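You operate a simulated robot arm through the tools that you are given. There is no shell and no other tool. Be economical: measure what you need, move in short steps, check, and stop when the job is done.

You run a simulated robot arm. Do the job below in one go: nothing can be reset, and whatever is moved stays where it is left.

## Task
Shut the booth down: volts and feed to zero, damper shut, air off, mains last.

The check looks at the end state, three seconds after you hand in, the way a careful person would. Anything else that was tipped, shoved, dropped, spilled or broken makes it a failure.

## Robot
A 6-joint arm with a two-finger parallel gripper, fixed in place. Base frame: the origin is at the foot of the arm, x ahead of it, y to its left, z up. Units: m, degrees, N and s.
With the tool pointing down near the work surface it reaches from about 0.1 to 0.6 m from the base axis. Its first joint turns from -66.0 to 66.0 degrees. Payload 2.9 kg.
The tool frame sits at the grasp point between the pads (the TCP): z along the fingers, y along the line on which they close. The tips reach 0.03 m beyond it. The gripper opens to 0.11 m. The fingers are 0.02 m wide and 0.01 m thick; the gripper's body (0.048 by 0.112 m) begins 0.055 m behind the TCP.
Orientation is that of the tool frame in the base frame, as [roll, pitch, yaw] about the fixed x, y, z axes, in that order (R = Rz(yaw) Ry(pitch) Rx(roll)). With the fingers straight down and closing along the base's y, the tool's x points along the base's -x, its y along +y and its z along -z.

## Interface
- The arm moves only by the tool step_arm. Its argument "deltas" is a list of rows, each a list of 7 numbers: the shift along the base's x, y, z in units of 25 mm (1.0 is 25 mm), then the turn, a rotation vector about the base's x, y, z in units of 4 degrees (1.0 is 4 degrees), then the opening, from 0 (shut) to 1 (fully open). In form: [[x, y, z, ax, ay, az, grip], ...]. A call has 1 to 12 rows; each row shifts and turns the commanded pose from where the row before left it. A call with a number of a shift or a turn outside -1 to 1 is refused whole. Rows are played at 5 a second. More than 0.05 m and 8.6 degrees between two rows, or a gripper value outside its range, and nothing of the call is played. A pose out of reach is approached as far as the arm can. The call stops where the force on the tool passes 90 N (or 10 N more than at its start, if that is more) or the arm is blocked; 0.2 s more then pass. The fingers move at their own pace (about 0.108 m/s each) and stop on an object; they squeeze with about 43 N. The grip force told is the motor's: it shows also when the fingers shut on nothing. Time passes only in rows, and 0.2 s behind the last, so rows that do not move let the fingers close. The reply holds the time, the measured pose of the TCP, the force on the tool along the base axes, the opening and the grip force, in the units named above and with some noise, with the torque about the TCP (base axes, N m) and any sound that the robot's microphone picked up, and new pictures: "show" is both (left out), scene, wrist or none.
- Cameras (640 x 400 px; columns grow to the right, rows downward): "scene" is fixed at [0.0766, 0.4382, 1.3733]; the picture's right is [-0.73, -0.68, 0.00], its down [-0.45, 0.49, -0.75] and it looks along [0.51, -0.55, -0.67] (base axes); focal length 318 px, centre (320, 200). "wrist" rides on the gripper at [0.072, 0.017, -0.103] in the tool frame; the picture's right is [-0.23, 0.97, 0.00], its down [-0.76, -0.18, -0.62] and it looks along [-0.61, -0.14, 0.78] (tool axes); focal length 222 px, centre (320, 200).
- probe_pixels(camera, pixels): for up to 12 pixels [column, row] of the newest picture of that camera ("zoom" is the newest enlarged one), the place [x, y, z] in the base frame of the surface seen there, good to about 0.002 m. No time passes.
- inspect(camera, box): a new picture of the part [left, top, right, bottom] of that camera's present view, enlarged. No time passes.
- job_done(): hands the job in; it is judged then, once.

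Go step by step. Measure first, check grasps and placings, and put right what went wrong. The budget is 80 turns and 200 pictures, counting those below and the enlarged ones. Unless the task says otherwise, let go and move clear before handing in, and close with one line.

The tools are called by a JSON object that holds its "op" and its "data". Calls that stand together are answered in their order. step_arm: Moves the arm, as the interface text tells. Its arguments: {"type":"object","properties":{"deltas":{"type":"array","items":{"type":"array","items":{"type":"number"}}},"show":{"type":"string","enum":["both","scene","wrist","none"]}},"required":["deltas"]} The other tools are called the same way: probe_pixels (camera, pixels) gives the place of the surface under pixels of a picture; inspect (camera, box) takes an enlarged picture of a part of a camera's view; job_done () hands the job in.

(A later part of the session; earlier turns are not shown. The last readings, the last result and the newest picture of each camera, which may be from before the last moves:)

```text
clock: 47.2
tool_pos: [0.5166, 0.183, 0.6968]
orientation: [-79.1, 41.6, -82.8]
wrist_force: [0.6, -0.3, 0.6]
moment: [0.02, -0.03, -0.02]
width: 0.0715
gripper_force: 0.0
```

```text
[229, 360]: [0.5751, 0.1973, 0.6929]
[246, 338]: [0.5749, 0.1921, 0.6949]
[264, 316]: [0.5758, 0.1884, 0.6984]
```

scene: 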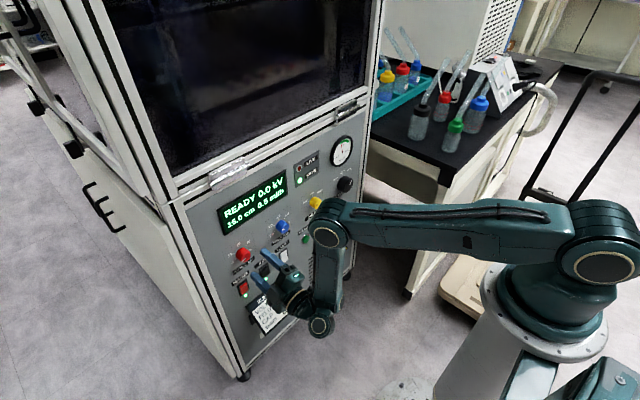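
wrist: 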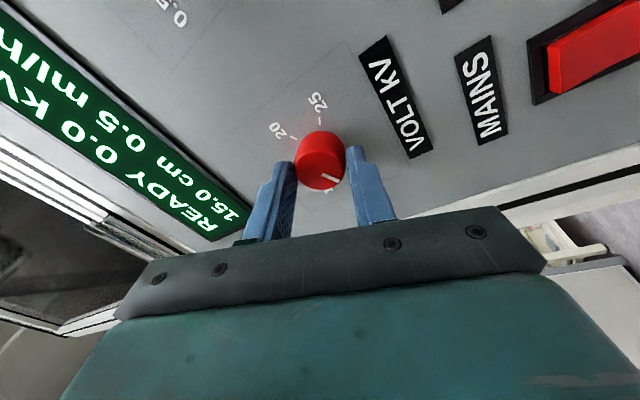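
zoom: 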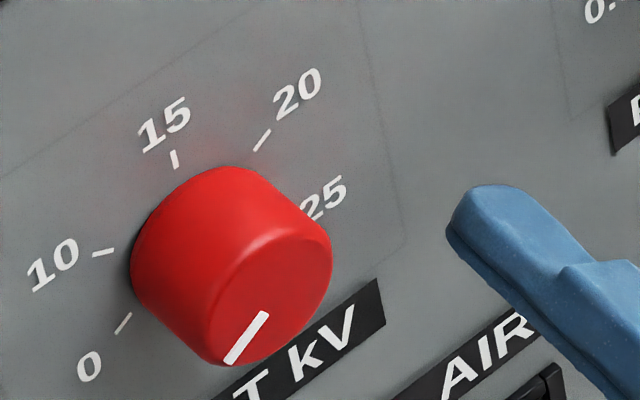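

VOLT is at about −120°, on the 0 tick. For FEED I'll level the tool (nearer radius, so no tilt needed), unroll to 0 and move across to y 0.044.

{"op": "step_arm", "data": {"deltas": [[0, 0, 0, 0, 1, 0, 0.65], [0, 0, 0, 0, 1, 0, 0.65], [-0.1, -0.55, 0.04, 1, 0, 0, 0.65], [-0.1, -0.55, 0.04, 1, 0, 0, 0.65], [0, -0.55, 0.04, 1, 0, 0, 0.65], [0, -0.55, 0, 1, 0, 0, 0.65], [0, -0.55, 0, 1, 0, 0, 0.65], [0, -0.55, 0, 1, 0, 0, 0.65], [0, -0.55, 0, 1, 0, 0, 0.65], [0, -0.55, 0, 1, 0, 0, 0.65], [0, -0.55, 0, 1, 0, 0, 0.65], [0, -0.6, 0, 1, 0, 0, 0.65]], "show": "wrist"}}

```text
clock: 49.8
tool_pos: [0.5132, 0.0462, 0.6999]
orientation: [-90.2, 82.1, -90.1]
wrist_force: [0.9, 0.1, 0.5]
moment: [0.01, 0.01, -0.05]
width: 0.0714
gripper_force: 0.0
```

wrist: 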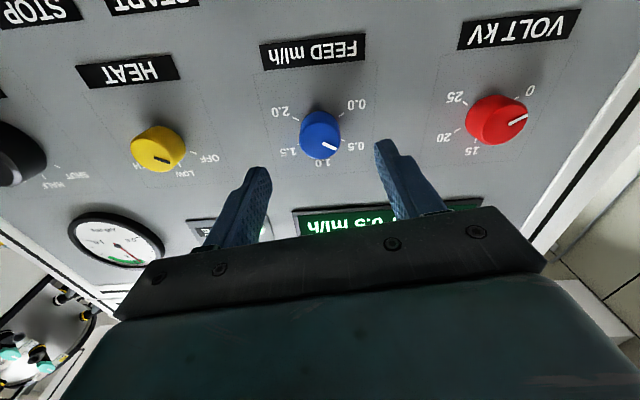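

I'm in front of FEED at y 0.046, z 0.700, roll −8°, level. Advance and close.

{"op": "step_arm", "data": {"deltas": [[0.5, -0.08, 0, 0, 0, 0, 0.65], [0.5, 0, 0, 0, 0, 0, 0.65], [0.5, 0, 0, 0, 0, 0, 0.65], [0.3, 0, 0, 0, 0, 0, 0.65], [0, 0, 0, 0, 0, 0, 0.2], [0, 0, 0, 0, 0, 0, 0], [0, 0, 0, 0, 0, 0, 0], [0, 0, 0, 0, 0, 0, 0]], "show": "wrist"}}

```text
clock: 51.6
tool_pos: [0.5583, 0.0448, 0.6998]
orientation: [-91.3, 82.0, -90.9]
wrist_force: [8.5, 28.7, -6.0]
moment: [0.04, 0.49, 0.5]
width: 0.0332
gripper_force: 45.1
```

wrist: 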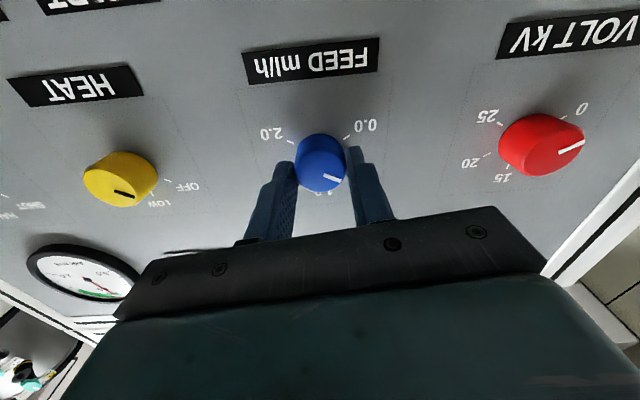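

Gripped at 33 mm with 29 N of y load. I'll ease y slightly and turn −48°.

{"op": "step_arm", "data": {"deltas": [[0, 0.06, 0, -1, 0, 0, 0], [0, 0, 0, -1, 0, 0, 0], [0, 0, 0, -1, 0, 0, 0], [0, 0, 0, -1, 0, 0, 0], [0, 0, 0, -1, 0, 0, 0], [0, 0, 0, -1, 0, 0, 0], [0, 0, 0, -1, 0, 0, 0], [0, 0, 0, -1, 0, 0, 0], [0, 0, 0, -1, 0, 0, 0], [0, 0, 0, -1, 0, 0, 0], [0, 0, 0, -1, 0, 0, 0], [0, 0, 0, -1, 0, 0, 0]], "show": "wrist"}}

```text
clock: 54.2
tool_pos: [0.5586, 0.0452, 0.7001]
orientation: [-90.0, 33.9, -90.0]
wrist_force: [15.5, 19.8, -6.3]
moment: [-0.01, 0.07, 0.25]
width: 0.0332
gripper_force: 44.7
```

wrist: 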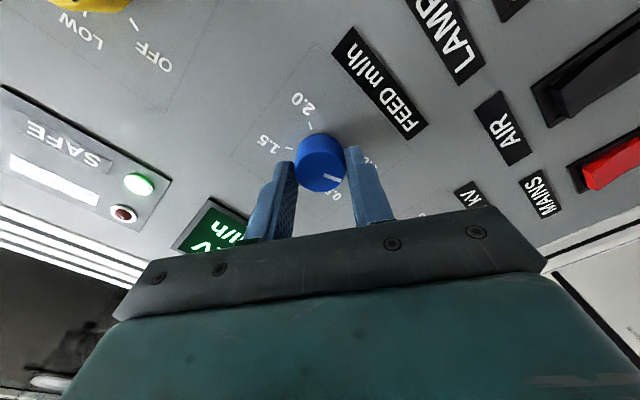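

The knob turned with the gripper. I'll do another −12°, plus 1 row to seat it at the stop, then release and back off to check.

{"op": "step_arm", "data": {"deltas": [[0, 0, 0, -1, 0, 0, 0], [0, 0, 0, -1, 0, 0, 0], [0, 0, 0, -1, 0, 0, 0], [0, 0, 0, -0.7, 0, 0, 0], [0, 0, 0, 0, 0, 0, 0], [0, 0, 0, 0, 0, 0, 0.65], [0, 0, 0, 0, 0, 0, 0.65], [-0.6, 0, 0, 0, 0, 0, 0.65], [-0.6, 0, 0, 0, 0, 0, 0.65], [-0.5, 0, 0, 0, 0, 0, 0.65]], "show": "scene"}}

{"op": "inspect", "data": {"camera": "scene", "box": [260, 205, 308, 235]}}

{"op": "probe_pixels", "data": {"camera": "scene", "pixels": [[282, 228]]}}

```text
clock: 56.4
tool_pos: [0.5147, 0.0448, 0.6999]
orientation: [-89.9, 19.1, -90.0]
wrist_force: [-0.2, 0.8, 0.0]
moment: [0.01, -0.04, 0.03]
width: 0.0716
gripper_force: 0.2
```

scene: 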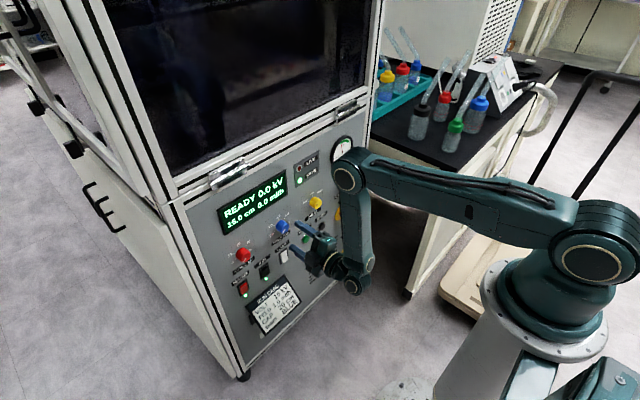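

```text
13.33 times, centred on (284, 220) of scene
```

zoom: 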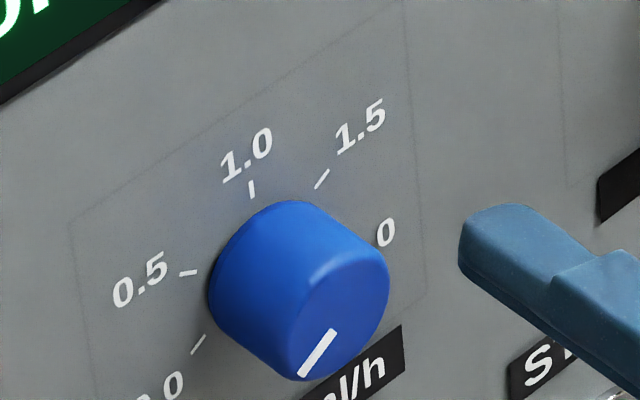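

```text
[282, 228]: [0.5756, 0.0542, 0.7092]
```

FEED is at 0 too, with its pointer parallel to the 0.0 tick. Now I'll move across toward DAMPER, unrolling on the way.

{"op": "step_arm", "data": {"deltas": [[-0.2, -0.7, 0, 1, 0, 0, 0.8], [0, -0.7, 0, 1, 0, 0, 0.8], [0, -0.7, 0, 1, 0, 0, 0.8], [0, -0.7, 0, 1, 0, 0, 0.8], [0, -0.7, 0, 1, 0, 0, 0.8], [0, -0.7, 0, 1, 0, 0, 0.8], [0, -0.7, 0, 1, 0, 0, 0.8], [0, -0.7, 0, 1, 0, 0, 0.8], [0, -0.7, 0, 1, 0, 0, 0.8], [0, -0.7, 0, 1, 0, 0, 0.8], [0, -0.7, 0, 1, 0, 0, 0.8], [0, -0.7, 0, 1, 0, 0, 0.8]], "show": "none"}}

{"op": "step_arm", "data": {"deltas": [[0, -0.6, -0.1, 1, 0, 0, 0.8], [0, -0.6, -0.1, 1, 0, 0, 0.8], [0, -0.6, -0.1, 1, 0, 0, 0.8], [0, -0.6, -0.1, 1, 0, 0, 0.8], [0, -0.6, 0, 1, 0, 0, 0.8], [0, 0, 0, 1, 0, 0, 0.8], [0, 0, 0, 1, 0, 0, 0.8], [0, 0, 0, 1, 0, 0, 0.8], [0, 0, 0, 1, 0, 0, 0.8], [0, 0, 0, 0, 0, 0, 0.8]]}}

```text
clock: 59.0
tool_pos: [0.5117, -0.1618, 0.6997]
orientation: [-89.9, 67.3, -90.0]
wrist_force: [0.4, 0.3, -1.0]
moment: [0.01, 0.0, 0.02]
width: 0.0881
gripper_force: 0.0
```

```text
clock: 61.2
tool_pos: [0.5074, -0.214, 0.6939]
orientation: [90.4, 76.6, 89.9]
wrist_force: [-0.6, 0.1, 0.9]
moment: [0.05, -0.01, 0.0]
width: 0.0879
gripper_force: 0.0
out of reach, approached as far as the arm can: row 4, 5
```

scene: 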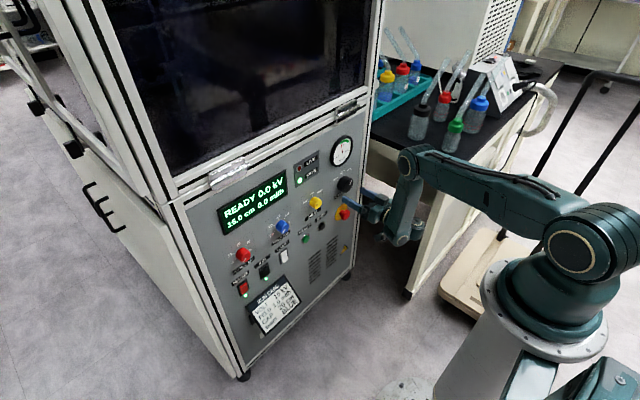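
wrist: 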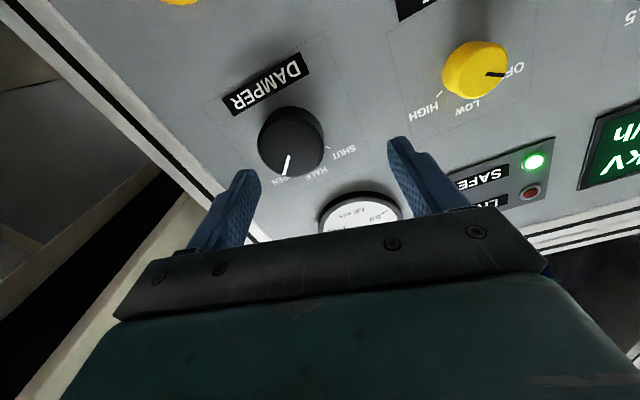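

At this side the level reach ends at radius 0.551, and I need about 0.60. I'll tilt 14° nose-up, then line up at y −0.240, z 0.685 and roll a further +16°.

{"op": "step_arm", "data": {"deltas": [[0, 0, 0, 0, -1, 0, 0.8], [0, 0, 0, 0, -1, 0, 0.8], [0, 0, 0, 0, -1, 0, 0.8], [0, 0, 0, 0, -0.5, 0, 0.8], [0.1, -0.5, -0.17, 0.97, 0, 0.242, 0.8], [0.1, -0.54, -0.17, 0.97, 0, 0.242, 0.8], [0, 0, 0, 0.97, 0, 0.242, 0.8], [0, 0, 0, 0.97, 0, 0.242, 0.8], [0, 0, 0, 0.97, 0, 0.242, 0.8], [0, 0, 0, 0.97, 0, 0.242, 0.8], [0, 0, 0, 0, 0, 0, 0.8]]}}

```text
clock: 63.6
tool_pos: [0.5321, -0.2318, 0.6802]
orientation: [67.7, 50.5, 72.3]
wrist_force: [0.0, -0.3, -0.1]
moment: [0.01, 0.0, 0.05]
width: 0.0881
gripper_force: 0.0
out of reach, approached as far as the arm can: row 1, 2, 3, 4
```

scene: 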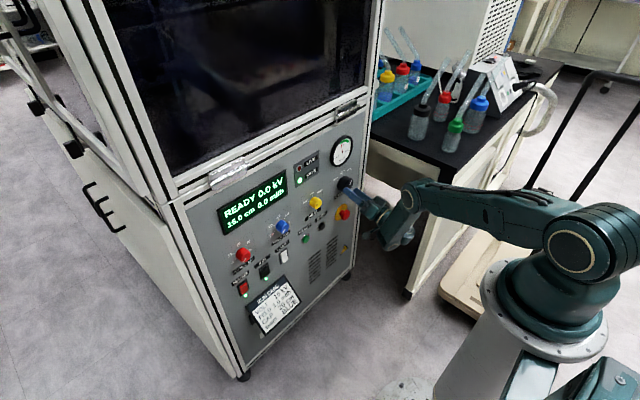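
wrist: 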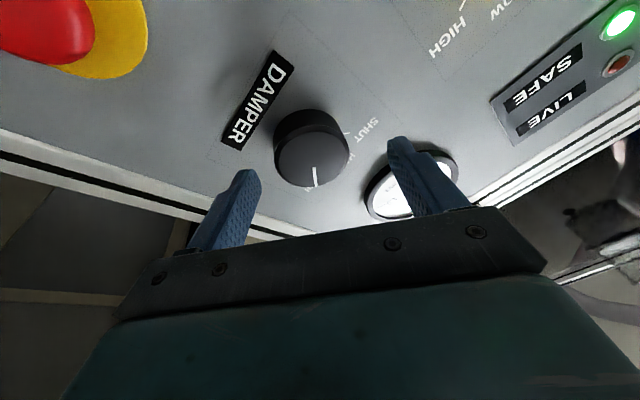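

I'm at (0.532, −0.232, 0.680) with roll about +37°. Fix y and z, advance to x 0.556, then look before closing.

{"op": "step_arm", "data": {"deltas": [[0, -0.33, 0.2, 0, 0, 0, 0.8], [0.35, 0, 0, 0, 0, 0, 0.8], [0.35, 0, 0, 0, 0, 0, 0.8], [0.25, 0, 0, 0, 0, 0, 0.8], [0, 0, 0, 0, 0, 0, 0.8]]}}

```text
clock: 64.8
tool_pos: [0.5438, -0.2277, 0.6944]
orientation: [67.7, 50.6, 72.3]
wrist_force: [-1.4, -5.1, -2.3]
moment: [0.02, 0.16, -0.2]
width: 0.0902
gripper_force: 2.8
out of reach, approached as far as the arm can: row 1, 2, 3, 4
```

scene: 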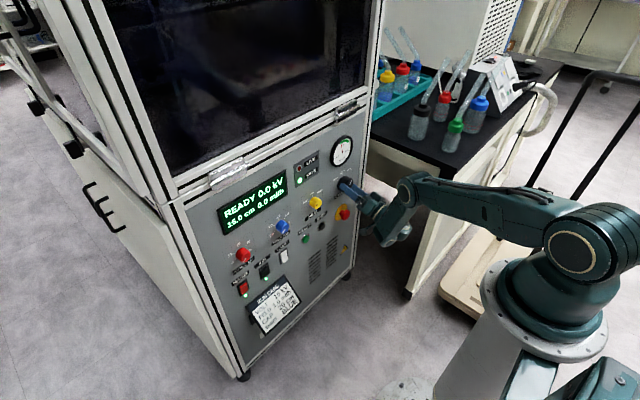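
wrist: 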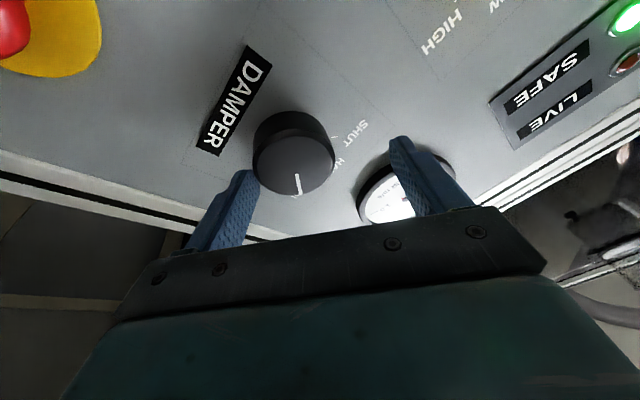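

The reach ran out at x 0.544 and one finger lightly touches the knob. I'll back off, tilt to about 20° nose-up, and use a smaller roll (about +24°), turning in two bites to keep the mismatch low.

{"op": "step_arm", "data": {"deltas": [[-0.7, 0, 0, 0, 0, 0, 0.9], [-0.3, 0, 0, 0, 0, 0, 0.9], [0, 0, 0, 0, -0.75, 0, 0.9], [0, 0, 0, 0, -0.75, 0, 0.9], [0, -0.2, -0.2, -0.94, 0, -0.342, 0.9], [0, -0.2, -0.1, -0.94, 0, -0.342, 0.9], [0, 0, 0, -0.94, 0, -0.342, 0.9], [0, 0, 0, 0, 0, 0, 0.9]]}}

```text
clock: 66.6
tool_pos: [0.5338, -0.2325, 0.6836]
orientation: [49.6, 58.3, 53.9]
wrist_force: [0.1, -0.2, 0.2]
moment: [0.04, 0.0, 0.02]
width: 0.0988
gripper_force: 0.1
out of reach, approached as far as the arm can: row 1, 2, 4
```

scene: 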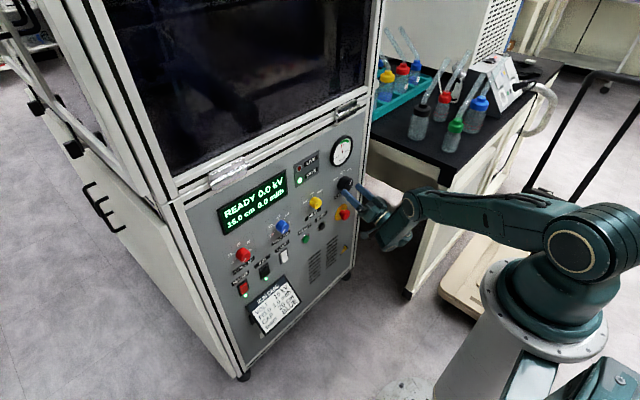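
wrist: 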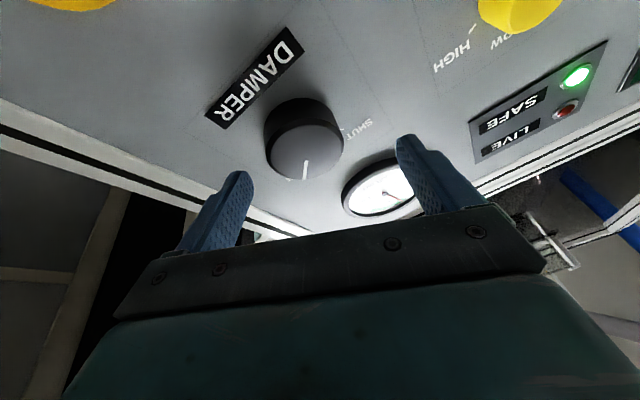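

The tool is 20° up with no yaw, at (0.534, −0.2325, 0.684). Shift y, advance and check.

{"op": "step_arm", "data": {"deltas": [[0.1, -0.3, 0, 0, 0, 0, 0.9], [0.25, 0, 0, 0, 0, 0, 0.9], [0.25, 0, 0, 0, 0, 0, 0.9], [0.2, 0, 0, 0, 0, 0, 0.9], [0, 0, 0, 0, 0, 0, 0.9]]}}

```text
clock: 67.8
tool_pos: [0.5454, -0.2382, 0.6956]
orientation: [49.5, 58.2, 53.9]
wrist_force: [0.7, -0.4, 0.1]
moment: [0.0, 0.02, 0.02]
width: 0.099
gripper_force: 0.1
out of reach, approached as far as the arm can: row 1, 2, 3, 4
```

scene: 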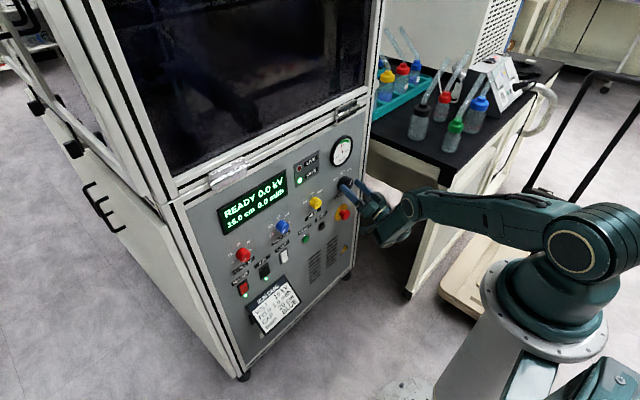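
wrist: 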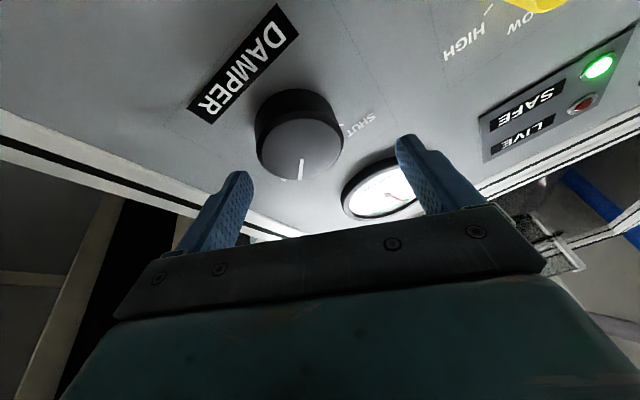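

Still short by about 10 mm, and z is drifting up. I'll yaw the tool about 12° outward, towards −y, to bring it closer to radial, then try again.

{"op": "step_arm", "data": {"deltas": [[-0.2, 0, -0.2, 0, 0, -1, 0.9], [0, 0, 0, 0, 0, -1, 0.9], [0, 0.1, 0, 0, 0, -1, 0.9], [0.2, 0.1, -0.1, 0, 0, 0, 0.9], [0.2, 0, -0.1, 0, 0, 0, 0.9], [0.2, 0, 0, 0, 0, 0, 0.9], [0, 0, 0, 0, 0, 0, 0.9]]}}

```text
clock: 69.4
tool_pos: [0.5526, -0.233, 0.6857]
orientation: [49.6, 58.2, 42.1]
wrist_force: [0.1, -0.3, 0.1]
moment: [-0.02, 0.01, 0.01]
width: 0.0989
gripper_force: 0.0
```

scene: 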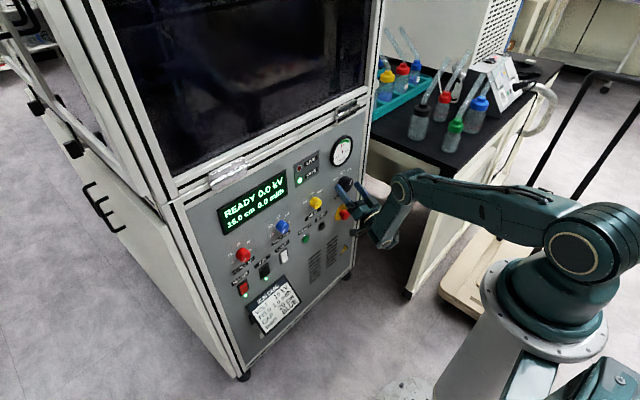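
wrist: 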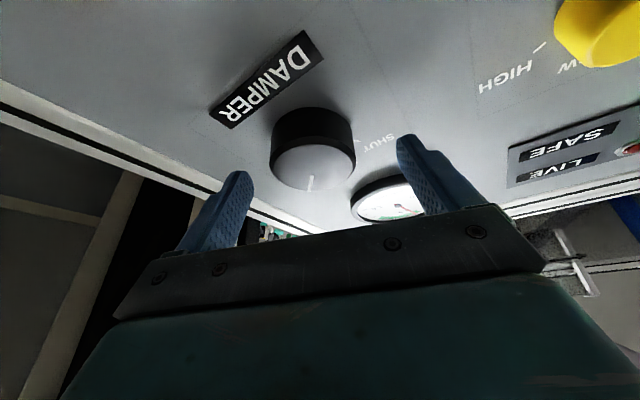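

With yaw it reaches with nothing flagged. I'll take some tilt out (about 8–10°) and keep it in position.

{"op": "step_arm", "data": {"deltas": [[0, 0, 0.08, 0.2, 0.98, 0, 0.9], [0, 0, 0.08, 0.2, 0.98, 0, 0.9], [0, 0, 0, 0.1, 0.5, 0, 0.9], [0, 0, 0, 0, 0, 0, 0.9]], "show": "wrist"}}

```text
clock: 70.4
tool_pos: [0.5541, -0.2306, 0.6891]
orientation: [67.7, 63.0, 57.7]
wrist_force: [0.7, 0.8, -0.7]
moment: [0.02, -0.03, 0.0]
width: 0.099
gripper_force: 0.1
```

wrist: 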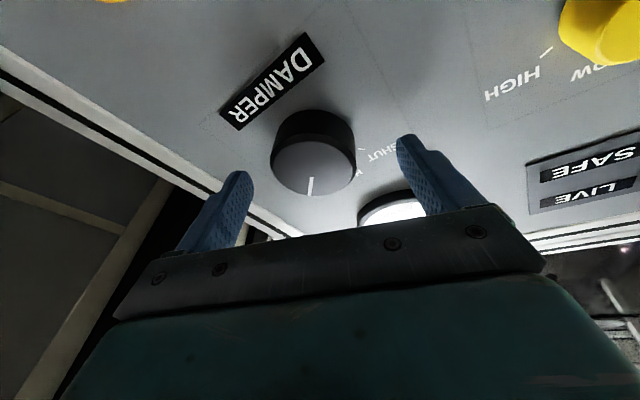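

The tool axis is now 10° up and 12° outward, which is good. I'll roll +48° about that axis with the fingers around the knob, and centre it.

{"op": "step_arm", "data": {"deltas": [[0, -0.2, -0.1, 0.962, -0.209, 0.172, 0.9], [0, 0, 0, 0.962, -0.209, 0.172, 0.9], [0, 0, 0, 0.962, -0.209, 0.172, 0.9], [0, 0, 0, 0.962, -0.209, 0.172, 0.9], [0, 0, 0, 0.962, -0.209, 0.172, 0.9], [0, 0, 0, 0.962, -0.209, 0.172, 0.9], [0, 0, 0, 0.962, -0.209, 0.172, 0.9], [0, 0, 0, 0.962, -0.209, 0.172, 0.9], [0, 0, 0, 0.962, -0.209, 0.172, 0.9], [0, 0, 0, 0.962, -0.209, 0.172, 0.9], [0, 0, 0, 0.962, -0.209, 0.172, 0.9], [0, 0, 0, 0.962, -0.209, 0.172, 0.9]]}}

```text
clock: 73.0
tool_pos: [0.5524, -0.2355, 0.6876]
orientation: [79.5, 16.5, 74.8]
wrist_force: [0.3, 0.2, 0.5]
moment: [-0.01, 0.01, 0.01]
width: 0.0989
gripper_force: 0.0
```

scene: 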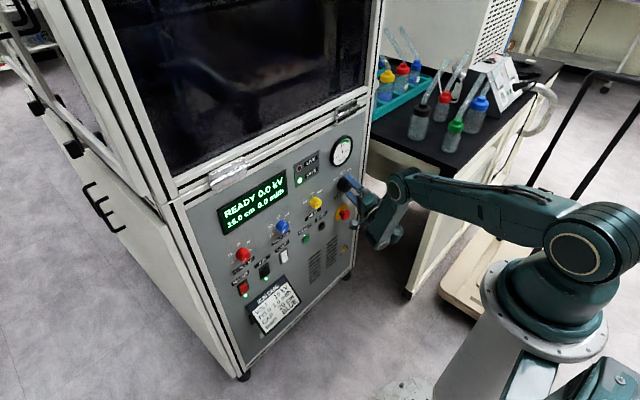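
wrist: 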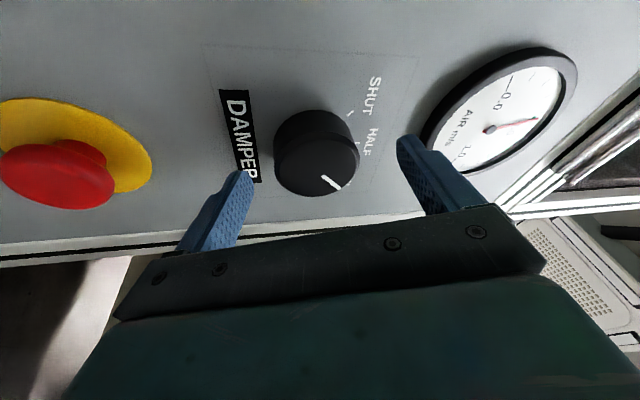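

It's centred around the knob and clear of the E-stop. Push in 4 mm and close.

{"op": "step_arm", "data": {"deltas": [[0.18, 0, 0, 0, 0, 0, 0.9], [0, 0, 0, 0, 0, 0, 0.55], [0, 0, 0, 0, 0, 0, 0.3], [0, 0, 0, 0, 0, 0, 0], [0, 0, 0, 0, 0, 0, 0]], "show": "wrist"}}

```text
clock: 74.2
tool_pos: [0.5539, -0.2349, 0.6856]
orientation: [79.9, 16.5, 74.9]
wrist_force: [4.5, -12.4, -36.8]
moment: [0.29, 1.58, -0.8]
width: 0.0562
gripper_force: 44.8
out of reach, approached as far as the arm can: row 1
```

wrist: 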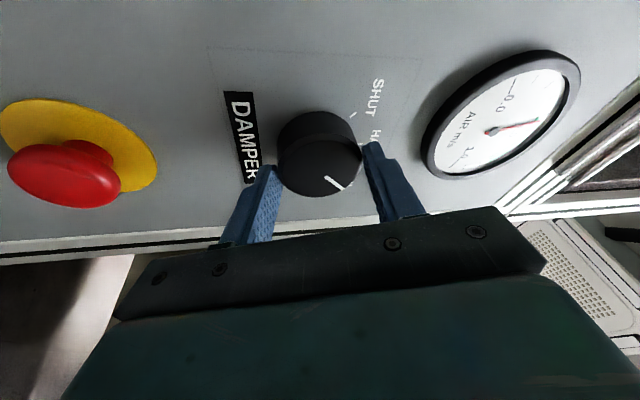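

Gripped at 56 mm with −37 N in z, so the knob is a bit lower than I aimed. I'll ease z down and turn −48°.

{"op": "step_arm", "data": {"deltas": [[0, 0, -0.08, -0.962, 0.209, -0.172, 0], [0, 0, 0, -0.962, 0.209, -0.172, 0], [0, 0, 0, -0.962, 0.209, -0.172, 0], [0, 0, 0, -0.962, 0.209, -0.172, 0], [0, 0, 0, -0.962, 0.209, -0.172, 0], [0, 0, 0, -0.962, 0.209, -0.172, 0], [0, 0, 0, -0.962, 0.209, -0.172, 0], [0, 0, 0, -0.962, 0.209, -0.172, 0], [0, 0, 0, -0.962, 0.209, -0.172, 0], [0, 0, 0, -0.962, 0.209, -0.172, 0], [0, 0, 0, -0.962, 0.209, -0.172, 0], [0, 0, 0, -0.962, 0.209, -0.172, 0]], "show": "wrist"}}

```text
clock: 76.8
tool_pos: [0.5557, -0.234, 0.6879]
orientation: [67.6, 63.1, 57.2]
wrist_force: [8.2, -28.6, -17.1]
moment: [0.15, -0.75, 0.08]
width: 0.0568
gripper_force: 44.7
```

wrist: 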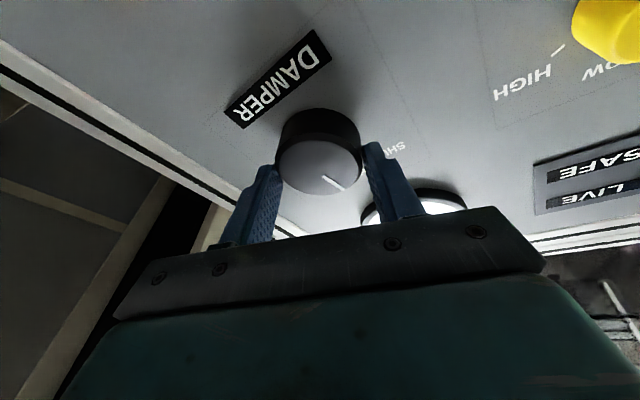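

The pointer moved with the grip and is now near HALF. Another −44°.

{"op": "step_arm", "data": {"deltas": [[0, -0.05, 0, -0.962, 0.209, -0.172, 0], [0, 0, 0, -0.962, 0.209, -0.172, 0], [0, 0, 0, -0.962, 0.209, -0.172, 0], [0, 0, 0, -0.962, 0.209, -0.172, 0], [0, 0, 0, -0.962, 0.209, -0.172, 0], [0, 0, 0, -0.962, 0.209, -0.172, 0], [0, 0, 0, -0.962, 0.209, -0.172, 0], [0, 0, 0, -0.962, 0.209, -0.172, 0], [0, 0, 0, -0.962, 0.209, -0.172, 0], [0, 0, 0, -0.962, 0.209, -0.172, 0], [0, 0, 0, -0.962, 0.209, -0.172, 0]], "show": "both"}}

{"op": "inspect", "data": {"camera": "scene", "box": [314, 125, 378, 195]}}

```text
clock: 79.2
tool_pos: [0.5548, -0.233, 0.6898]
orientation: [-62.2, 68.9, -75.6]
wrist_force: [-13.4, -0.2, -4.4]
moment: [1.09, -0.32, 0.45]
width: 0.0585
gripper_force: 45.4
out of reach, approached as far as the arm can: row 1
```

scene: 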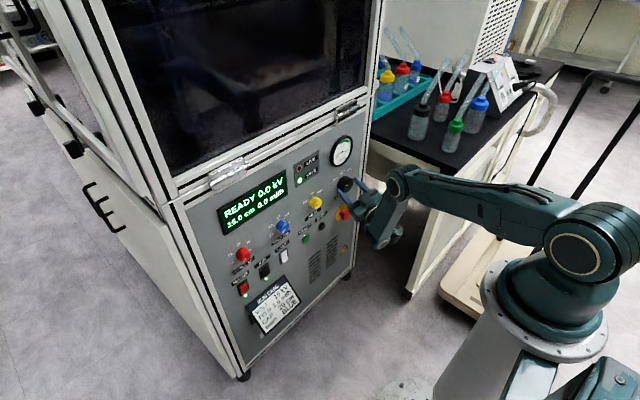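
wrist: 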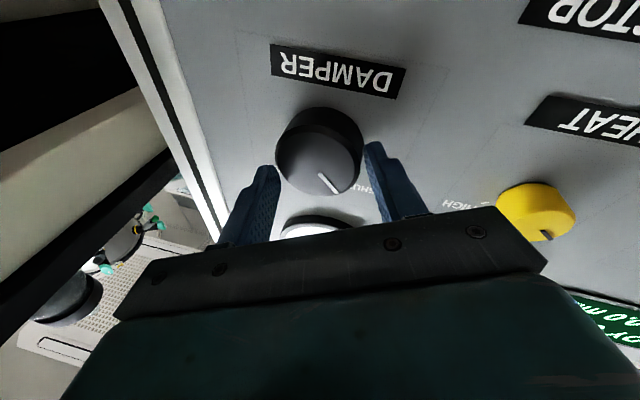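

```text
5.71 times, centred on (346, 160) of scene
```

zoom: 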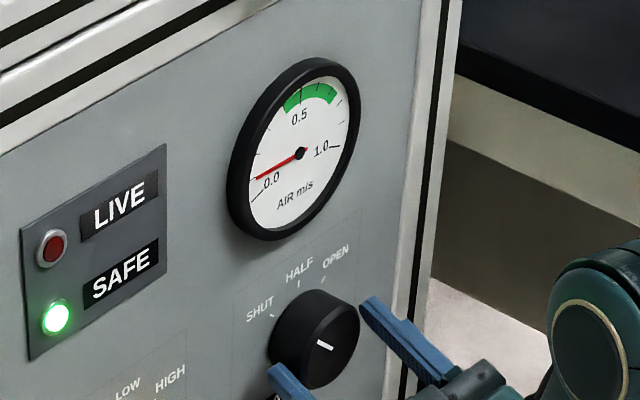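

The gauge has dropped near 0 and an x moment of 1.1 suggests the stop. I'll measure the pointer.

{"op": "inspect", "data": {"camera": "scene", "box": [324, 165, 372, 195]}}

```text
13.33 times, centred on (348, 180) of scene
```

zoom: 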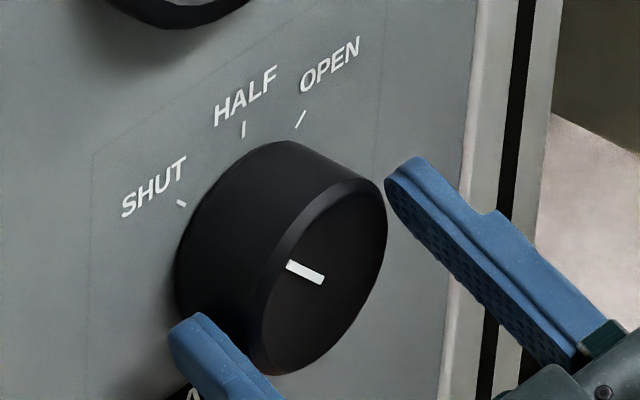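

{"op": "probe_pixels", "data": {"camera": "zoom", "pixels": [[291, 266], [305, 273], [320, 280]]}}

```text
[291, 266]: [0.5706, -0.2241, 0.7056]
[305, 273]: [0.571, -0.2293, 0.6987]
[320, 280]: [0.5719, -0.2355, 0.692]
```

The pointer is at about −40 to −45°, which is SHUT. I'll nudge one more row against the stop, release and retreat.

{"op": "step_arm", "data": {"deltas": [[0, 0, 0, -0.962, 0.209, -0.172, 0], [0, 0, 0, 0, 0, 0, 0], [0, 0, 0, 0, 0, 0, 0.9], [0, 0, 0, 0, 0, 0, 0.9], [-0.4, 0, 0, 0, 0, 0, 0.9], [-0.4, 0.1, 0, 0, 0, 0, 0.9], [-0.2, 0.3, 0, 0, 0, 1, 0.9], [-0.2, 0.7, 0, 0, 0, 1, 0.7], [-0.2, 0.8, 0, 0, 0, 1, 0.5], [0, 0.8, 0, 0, 0, 0, 0.5], [0, 0.8, 0, 0, 0, 0, 0.5]]}}

{"op": "inspect", "data": {"camera": "scene", "box": [324, 165, 372, 195]}}

```text
clock: 81.6
tool_pos: [0.5198, -0.1467, 0.6876]
orientation: [-66.2, 65.2, -68.3]
wrist_force: [-0.3, 0.2, 0.1]
moment: [0.01, -0.02, 0.03]
width: 0.0553
gripper_force: 0.1
```

scene: 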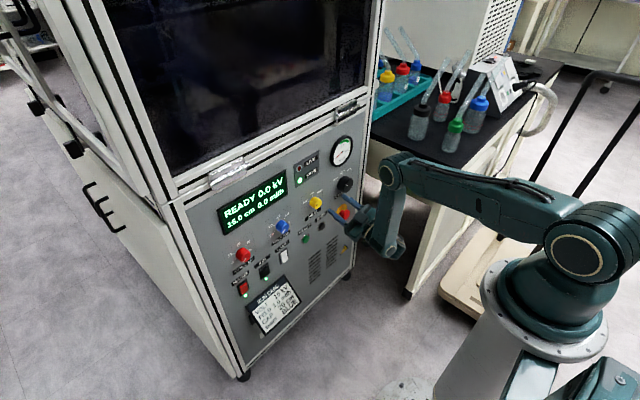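
wrist: 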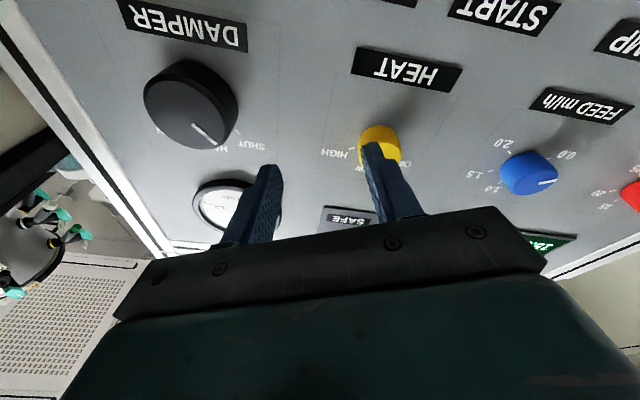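

```text
13.33 times, centred on (348, 180) of scene
```

zoom: 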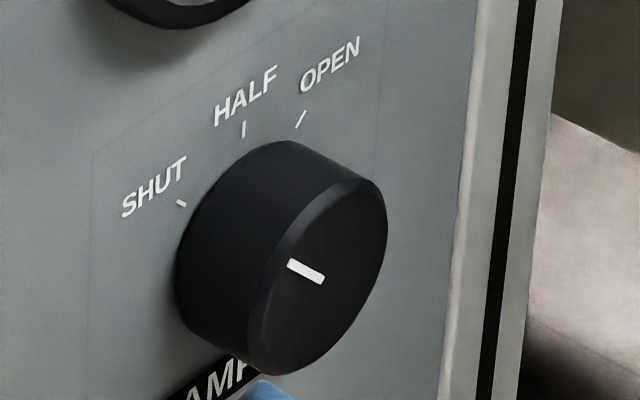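

DAMPER is on SHUT. Now I'll close the fingers, unroll, and move to in front of the top of the AIR rocker (y 0.124, z≈0.57).

{"op": "step_arm", "data": {"deltas": [[0, 0.9, 0, 0.986, 0, 0.169, 0.2], [0, 0.9, 0, 0.986, 0, 0.169, 0], [0, 0.9, -0.2, 0.986, 0, 0.169, 0], [0, 0.9, -0.4, 0.986, 0, 0.169, 0], [0, 0.9, -0.5, 0.986, 0, 0.169, 0], [0, 0.9, -0.5, 0.986, 0, 0.169, 0], [0, 0.9, -0.5, 0, 0, 0, 0], [0, 0.9, -0.5, 0, 0, 0, 0], [0, 0.9, -0.5, 0, 0, 0, 0], [0, 0.9, -0.5, 0, 0, 0, 0], [0, 0.9, -0.5, 0, 0, 0, 0], [0, 0.93, -0.6, 0, 0, 0, 0]]}}

```text
clock: 84.2
tool_pos: [0.5101, 0.1148, 0.6007]
orientation: [6.7, 80.3, 6.8]
wrist_force: [0.4, -0.4, -0.4]
moment: [-0.01, 0.0, 0.03]
width: 0.0
gripper_force: 37.7
out of reach, approached as far as the arm can: row 11, 12
```

scene: 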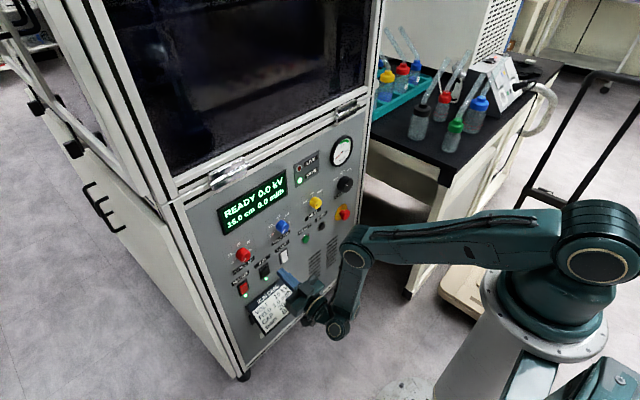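
wrist: 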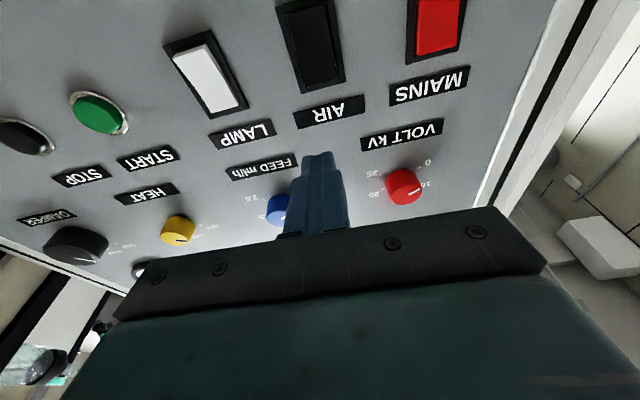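

I'm at z 0.601 and it's flagged. I'll move forward a bit while lowering.

{"op": "step_arm", "data": {"deltas": [[0.4, 0.2, 0, 0, 0, 0, 0], [0.4, 0.17, -0.4, 0, 0, 0, 0], [0, 0, -0.4, 0, 0, 0, 0], [0, 0, -0.4, 0, 0, 0, 0], [0, 0, 0, 0, 0, 0, 0]], "show": "wrist"}}

```text
clock: 85.4
tool_pos: [0.5201, 0.1107, 0.602]
orientation: [6.5, 80.3, 6.5]
wrist_force: [0.0, -0.6, 0.1]
moment: [0.01, 0.02, 0.01]
width: 0.0
gripper_force: 38.0
out of reach, approached as far as the arm can: row 1, 2, 3, 4
```

wrist: 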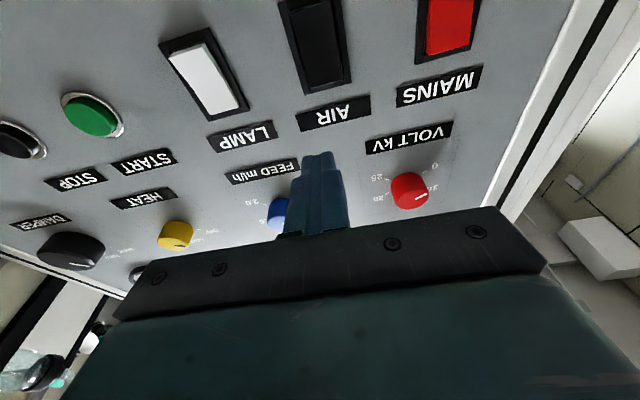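

The arm can't get low enough in this posture: the wrist bend is limited, and it stops at z≈0.60. I'll retreat from the panel and pitch the tool down, aiming to return to the starting posture. From there a 45–60° nose-down reach should get to the rockers.

{"op": "step_arm", "data": {"deltas": [[-0.3, -0.1, 0.6, 0, 0.5, 0, 0], [-0.35, -0.2, 0.7, 0, 1, 0, 0], [-0.35, -0.2, 0.7, 0, 1, 0, 0], [-0.35, -0.2, 0.7, 0, 1, 0, 0], [-0.35, -0.2, 0.7, 0, 1, 0, 0], [-0.35, -0.2, 0.7, 0, 1, 0, 0], [-0.35, -0.2, 0.7, 0, 1, 0, 0], [-0.35, -0.2, 0.7, 0, 1, 0, 0], [-0.35, -0.2, 0.7, 0, 1, 0, 0], [-0.35, -0.2, 0.7, 0, 1, 0, 0], [0, -0.3, 0.3, 0, 1, 0, 0], [0, -0.3, 0.3, 0, 1, 0, 0]], "show": "scene"}}

```text
clock: 88.0
tool_pos: [0.3996, 0.0408, 0.7852]
orientation: [178.5, 53.8, 178.1]
wrist_force: [0.3, 0.9, 0.6]
moment: [-0.01, -0.01, -0.01]
width: 0.0001
gripper_force: 37.6
out of reach, approached as far as the arm can: row 11, 12
```

scene: 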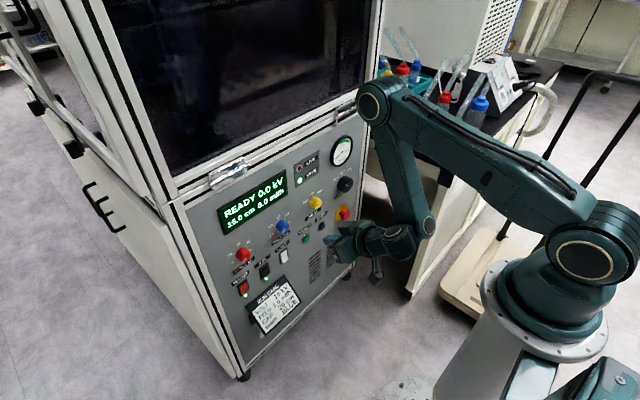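

{"op": "inspect", "data": {"camera": "scene", "box": [310, 70, 470, 290]}}

{"op": "step_arm", "data": {"deltas": [[0.6, -0.9, 0.9, 0, 1, 0, 0], [0.6, -0.9, 0.9, 0, 1, 0, 0], [0.6, -0.9, 0.9, 0, 1, 0, 0], [0.3, -0.9, 0.6, 0, 1, 0, 0], [0.3, 0, 0.3, 0, 1, 0, 0], [0.3, 0, 0.3, 0, 1, 0, 0]], "show": "scene"}}

```text
1.82 times, centred on (390, 180) of scene
```

zoom: 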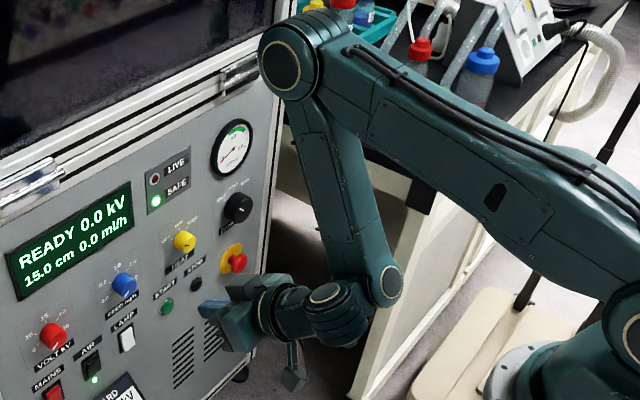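

```text
clock: 89.4
tool_pos: [0.4044, 0.0081, 0.8263]
orientation: [173.5, 37.9, 179.8]
wrist_force: [0.3, -0.5, -0.3]
moment: [0.03, 0.0, 0.01]
width: 0.0001
gripper_force: 38.2
out of reach, approached as far as the arm can: row 1, 2, 3
```

scene: 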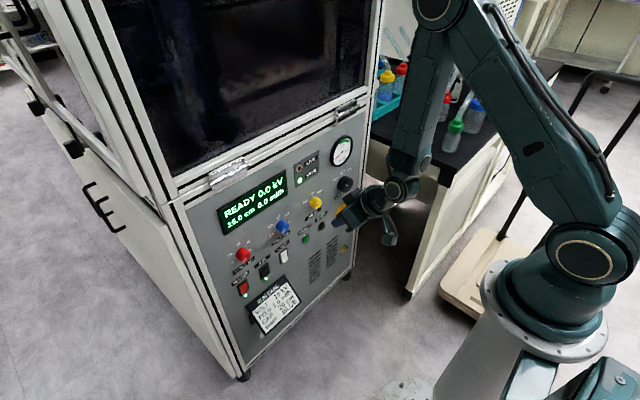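

The arm has swung back to the other wrist posture (rows 4–6 unflagged). Let it settle and check.

{"op": "step_arm", "data": {"deltas": [[0, 0, 0, 0, 0, 0, 0], [0, 0, 0, 0, 0, 0, 0], [0, 0, 0, 0, 0, 0, 0]], "show": "scene"}}

```text
clock: 90.2
tool_pos: [0.4046, 0.0076, 0.8262]
orientation: [173.5, 38.0, 179.9]
wrist_force: [0.1, -0.2, 0.1]
moment: [0.04, -0.03, 0.0]
width: 0.0002
gripper_force: 37.7
```

scene: 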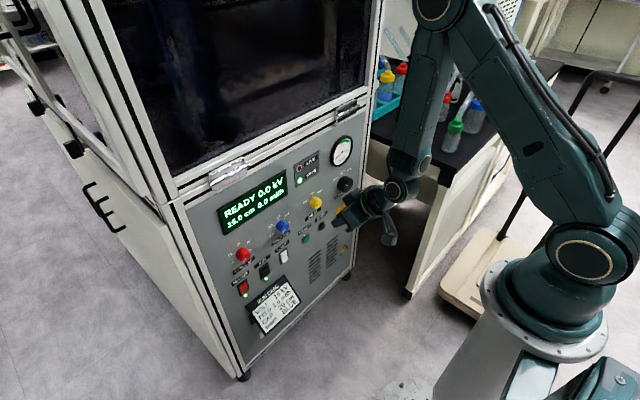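

It has settled in the original posture, pitched ~38° forward with ~10° of yaw error. I'll fix the yaw, go out, then come down in front of AIR at about 50° pitch, keeping the tips at x<0.55.

{"op": "step_arm", "data": {"deltas": [[1, 0.4, 0, 0, 0, -1, 0], [1, 0.4, 0, 0, 0, -1, 0], [1, 0.4, 0, 0, 0, -0.6, 0], [0.8, 0.4, -0.5, 0, 0, 0, 0], [0, 0.4, -0.8, 0, -0.5, 0, 0], [0, 0.4, -0.8, 0, -0.5, 0, 0], [0, 0.4, -0.8, 0, -0.5, 0, 0], [0, 0.4, -0.8, 0, -0.5, 0, 0], [0, 0.4, -0.8, 0, -0.5, 0, 0], [0, 0.4, -0.8, 0, -0.5, 0, 0], [0, 0.4, -0.8, 0, 0, 0, 0], [0, 0.2, -0.5, 0, 0, 0, 0]]}}

```text
clock: 92.8
tool_pos: [0.4991, 0.1232, 0.6605]
orientation: [170.2, 49.8, 167.1]
wrist_force: [-0.1, 0.0, 0.6]
moment: [-0.04, 0.05, 0.02]
width: 0.0001
gripper_force: 37.7
```

scene: 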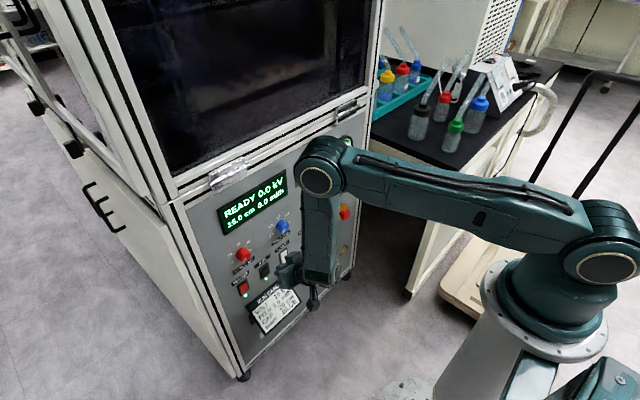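
wrist: 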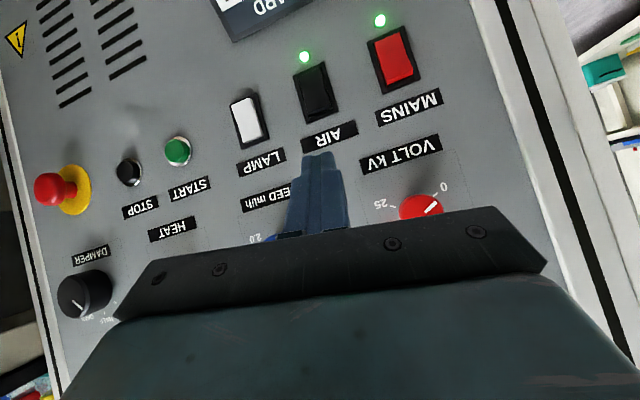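

The tool is cleanly aligned with no yaw. I'll probe the AIR and MAINS rocker extents from here.

{"op": "probe_pixels", "data": {"camera": "wrist", "pixels": [[310, 73], [316, 90], [319, 103], [322, 110], [306, 112], [336, 106], [390, 48], [397, 65], [402, 78], [404, 85], [378, 60], [415, 65]]}}

{"op": "inspect", "data": {"camera": "wrist", "box": [280, 10, 440, 160]}}

```text
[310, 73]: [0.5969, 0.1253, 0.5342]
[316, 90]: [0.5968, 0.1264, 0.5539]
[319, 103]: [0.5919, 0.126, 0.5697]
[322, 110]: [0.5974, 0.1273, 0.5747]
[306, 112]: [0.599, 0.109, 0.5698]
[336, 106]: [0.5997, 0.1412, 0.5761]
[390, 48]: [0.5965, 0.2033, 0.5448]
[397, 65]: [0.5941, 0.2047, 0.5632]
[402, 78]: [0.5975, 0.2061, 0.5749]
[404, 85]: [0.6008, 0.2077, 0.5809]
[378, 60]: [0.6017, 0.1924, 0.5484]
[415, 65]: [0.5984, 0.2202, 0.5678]
```

```text
2.67 times, centred on (360, 85) of wrist
```

zoom: 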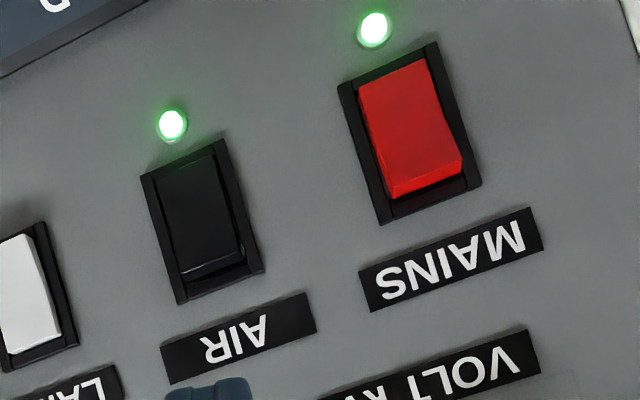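

AIR's top edge protrudes at z≈0.57, x≈0.591. Go down and forward to a pre-press pose about 7 mm short of contact.

{"op": "step_arm", "data": {"deltas": [[0.2, 0.08, -0.7, 0, 0, 0, 0], [0.3, 0, -0.7, 0, 0, 0, 0], [0.4, 0, -0.7, 0, 0, 0, 0], [0.5, 0, -0.7, 0, 0, 0, 0], [0.4, 0, -0.46, 0, 0, 0, 0], [0.4, 0, 0, 0, 0, 0, 0], [0, 0, 0, 0, 0, 0, 0]]}}

```text
clock: 94.4
tool_pos: [0.5549, 0.1246, 0.577]
orientation: [170.3, 49.7, 167.1]
wrist_force: [-0.8, -0.2, 0.4]
moment: [0.01, -0.01, 0.05]
width: 0.0002
gripper_force: 38.1
```

scene: 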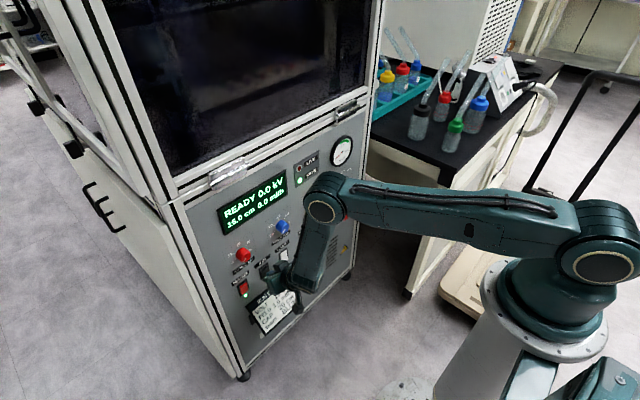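
wrist: 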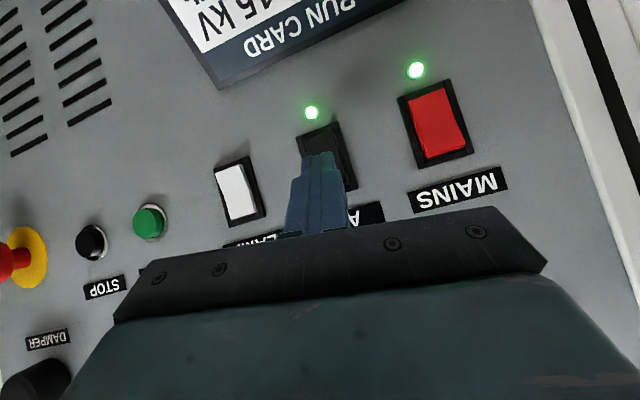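

Pre-press pose reached at (0.555, 0.125, 0.577). Press in small rows.

{"op": "step_arm", "data": {"deltas": [[0.1, 0.06, 0, 0, 0, 0, 0], [0.12, 0, 0, 0, 0, 0, 0], [0.12, 0, 0, 0, 0, 0, 0], [0.12, 0, 0, 0, 0, 0, 0], [0.1, 0, 0, 0, 0, 0, 0]], "show": "wrist"}}

```text
clock: 95.6
tool_pos: [0.5659, 0.1272, 0.5779]
orientation: [170.6, 49.4, 167.4]
wrist_force: [-40.9, -1.9, 24.3]
moment: [0.01, -0.26, 0.03]
width: 0.0
gripper_force: 38.0
```

wrist: 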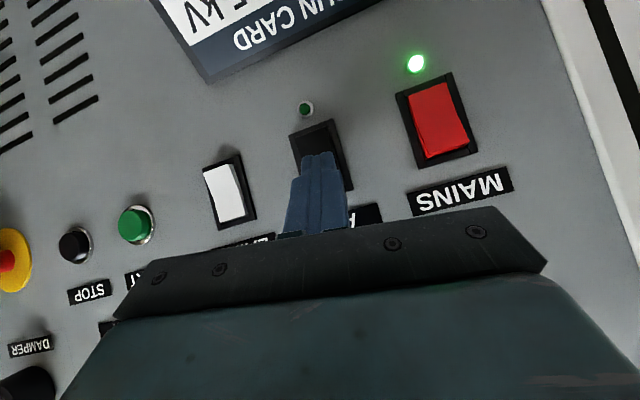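

AIR's light at (306,108) went out. I'll back off, move across to MAINS (y≈0.205), and check AIR stays off.

{"op": "step_arm", "data": {"deltas": [[-0.6, 0, 0, 0, 0, 0, 0], [-0.4, 0, 0, 0, 0, 0, 0], [0, 0.8, 0, 0, 0, 0, 0], [0, 0.8, 0, 0, 0, 0, 0], [0, 0.8, 0, 0, 0, 0, 0], [0, 0.72, 0, 0, 0, 0, 0], [0.35, 0, 0, 0, 0, 0, 0], [0.2, 0, 0, 0, 0, 0, 0], [0, 0, 0, 0, 0, 0, 0]]}}

{"op": "inspect", "data": {"camera": "scene", "box": [210, 170, 370, 310]}}

```text
clock: 97.6
tool_pos: [0.5585, 0.2033, 0.5792]
orientation: [170.2, 49.7, 167.0]
wrist_force: [-0.1, 0.7, -0.1]
moment: [-0.04, -0.02, 0.01]
width: 0.0001
gripper_force: 37.8
```

scene: 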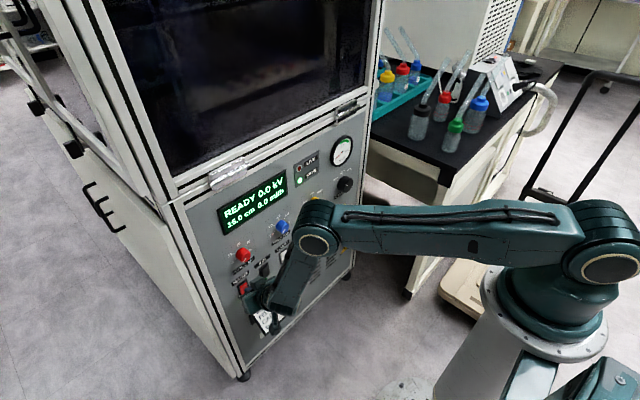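
wrist: 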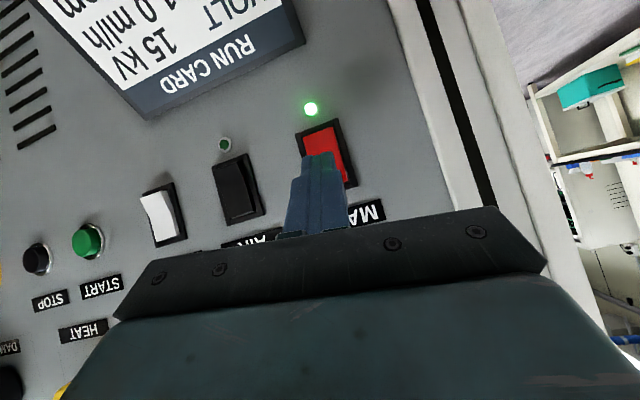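

```text
2.86 times, centred on (290, 240) of scene
```

zoom: 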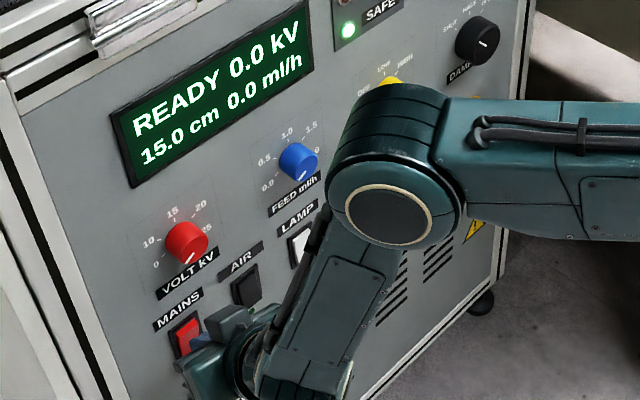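

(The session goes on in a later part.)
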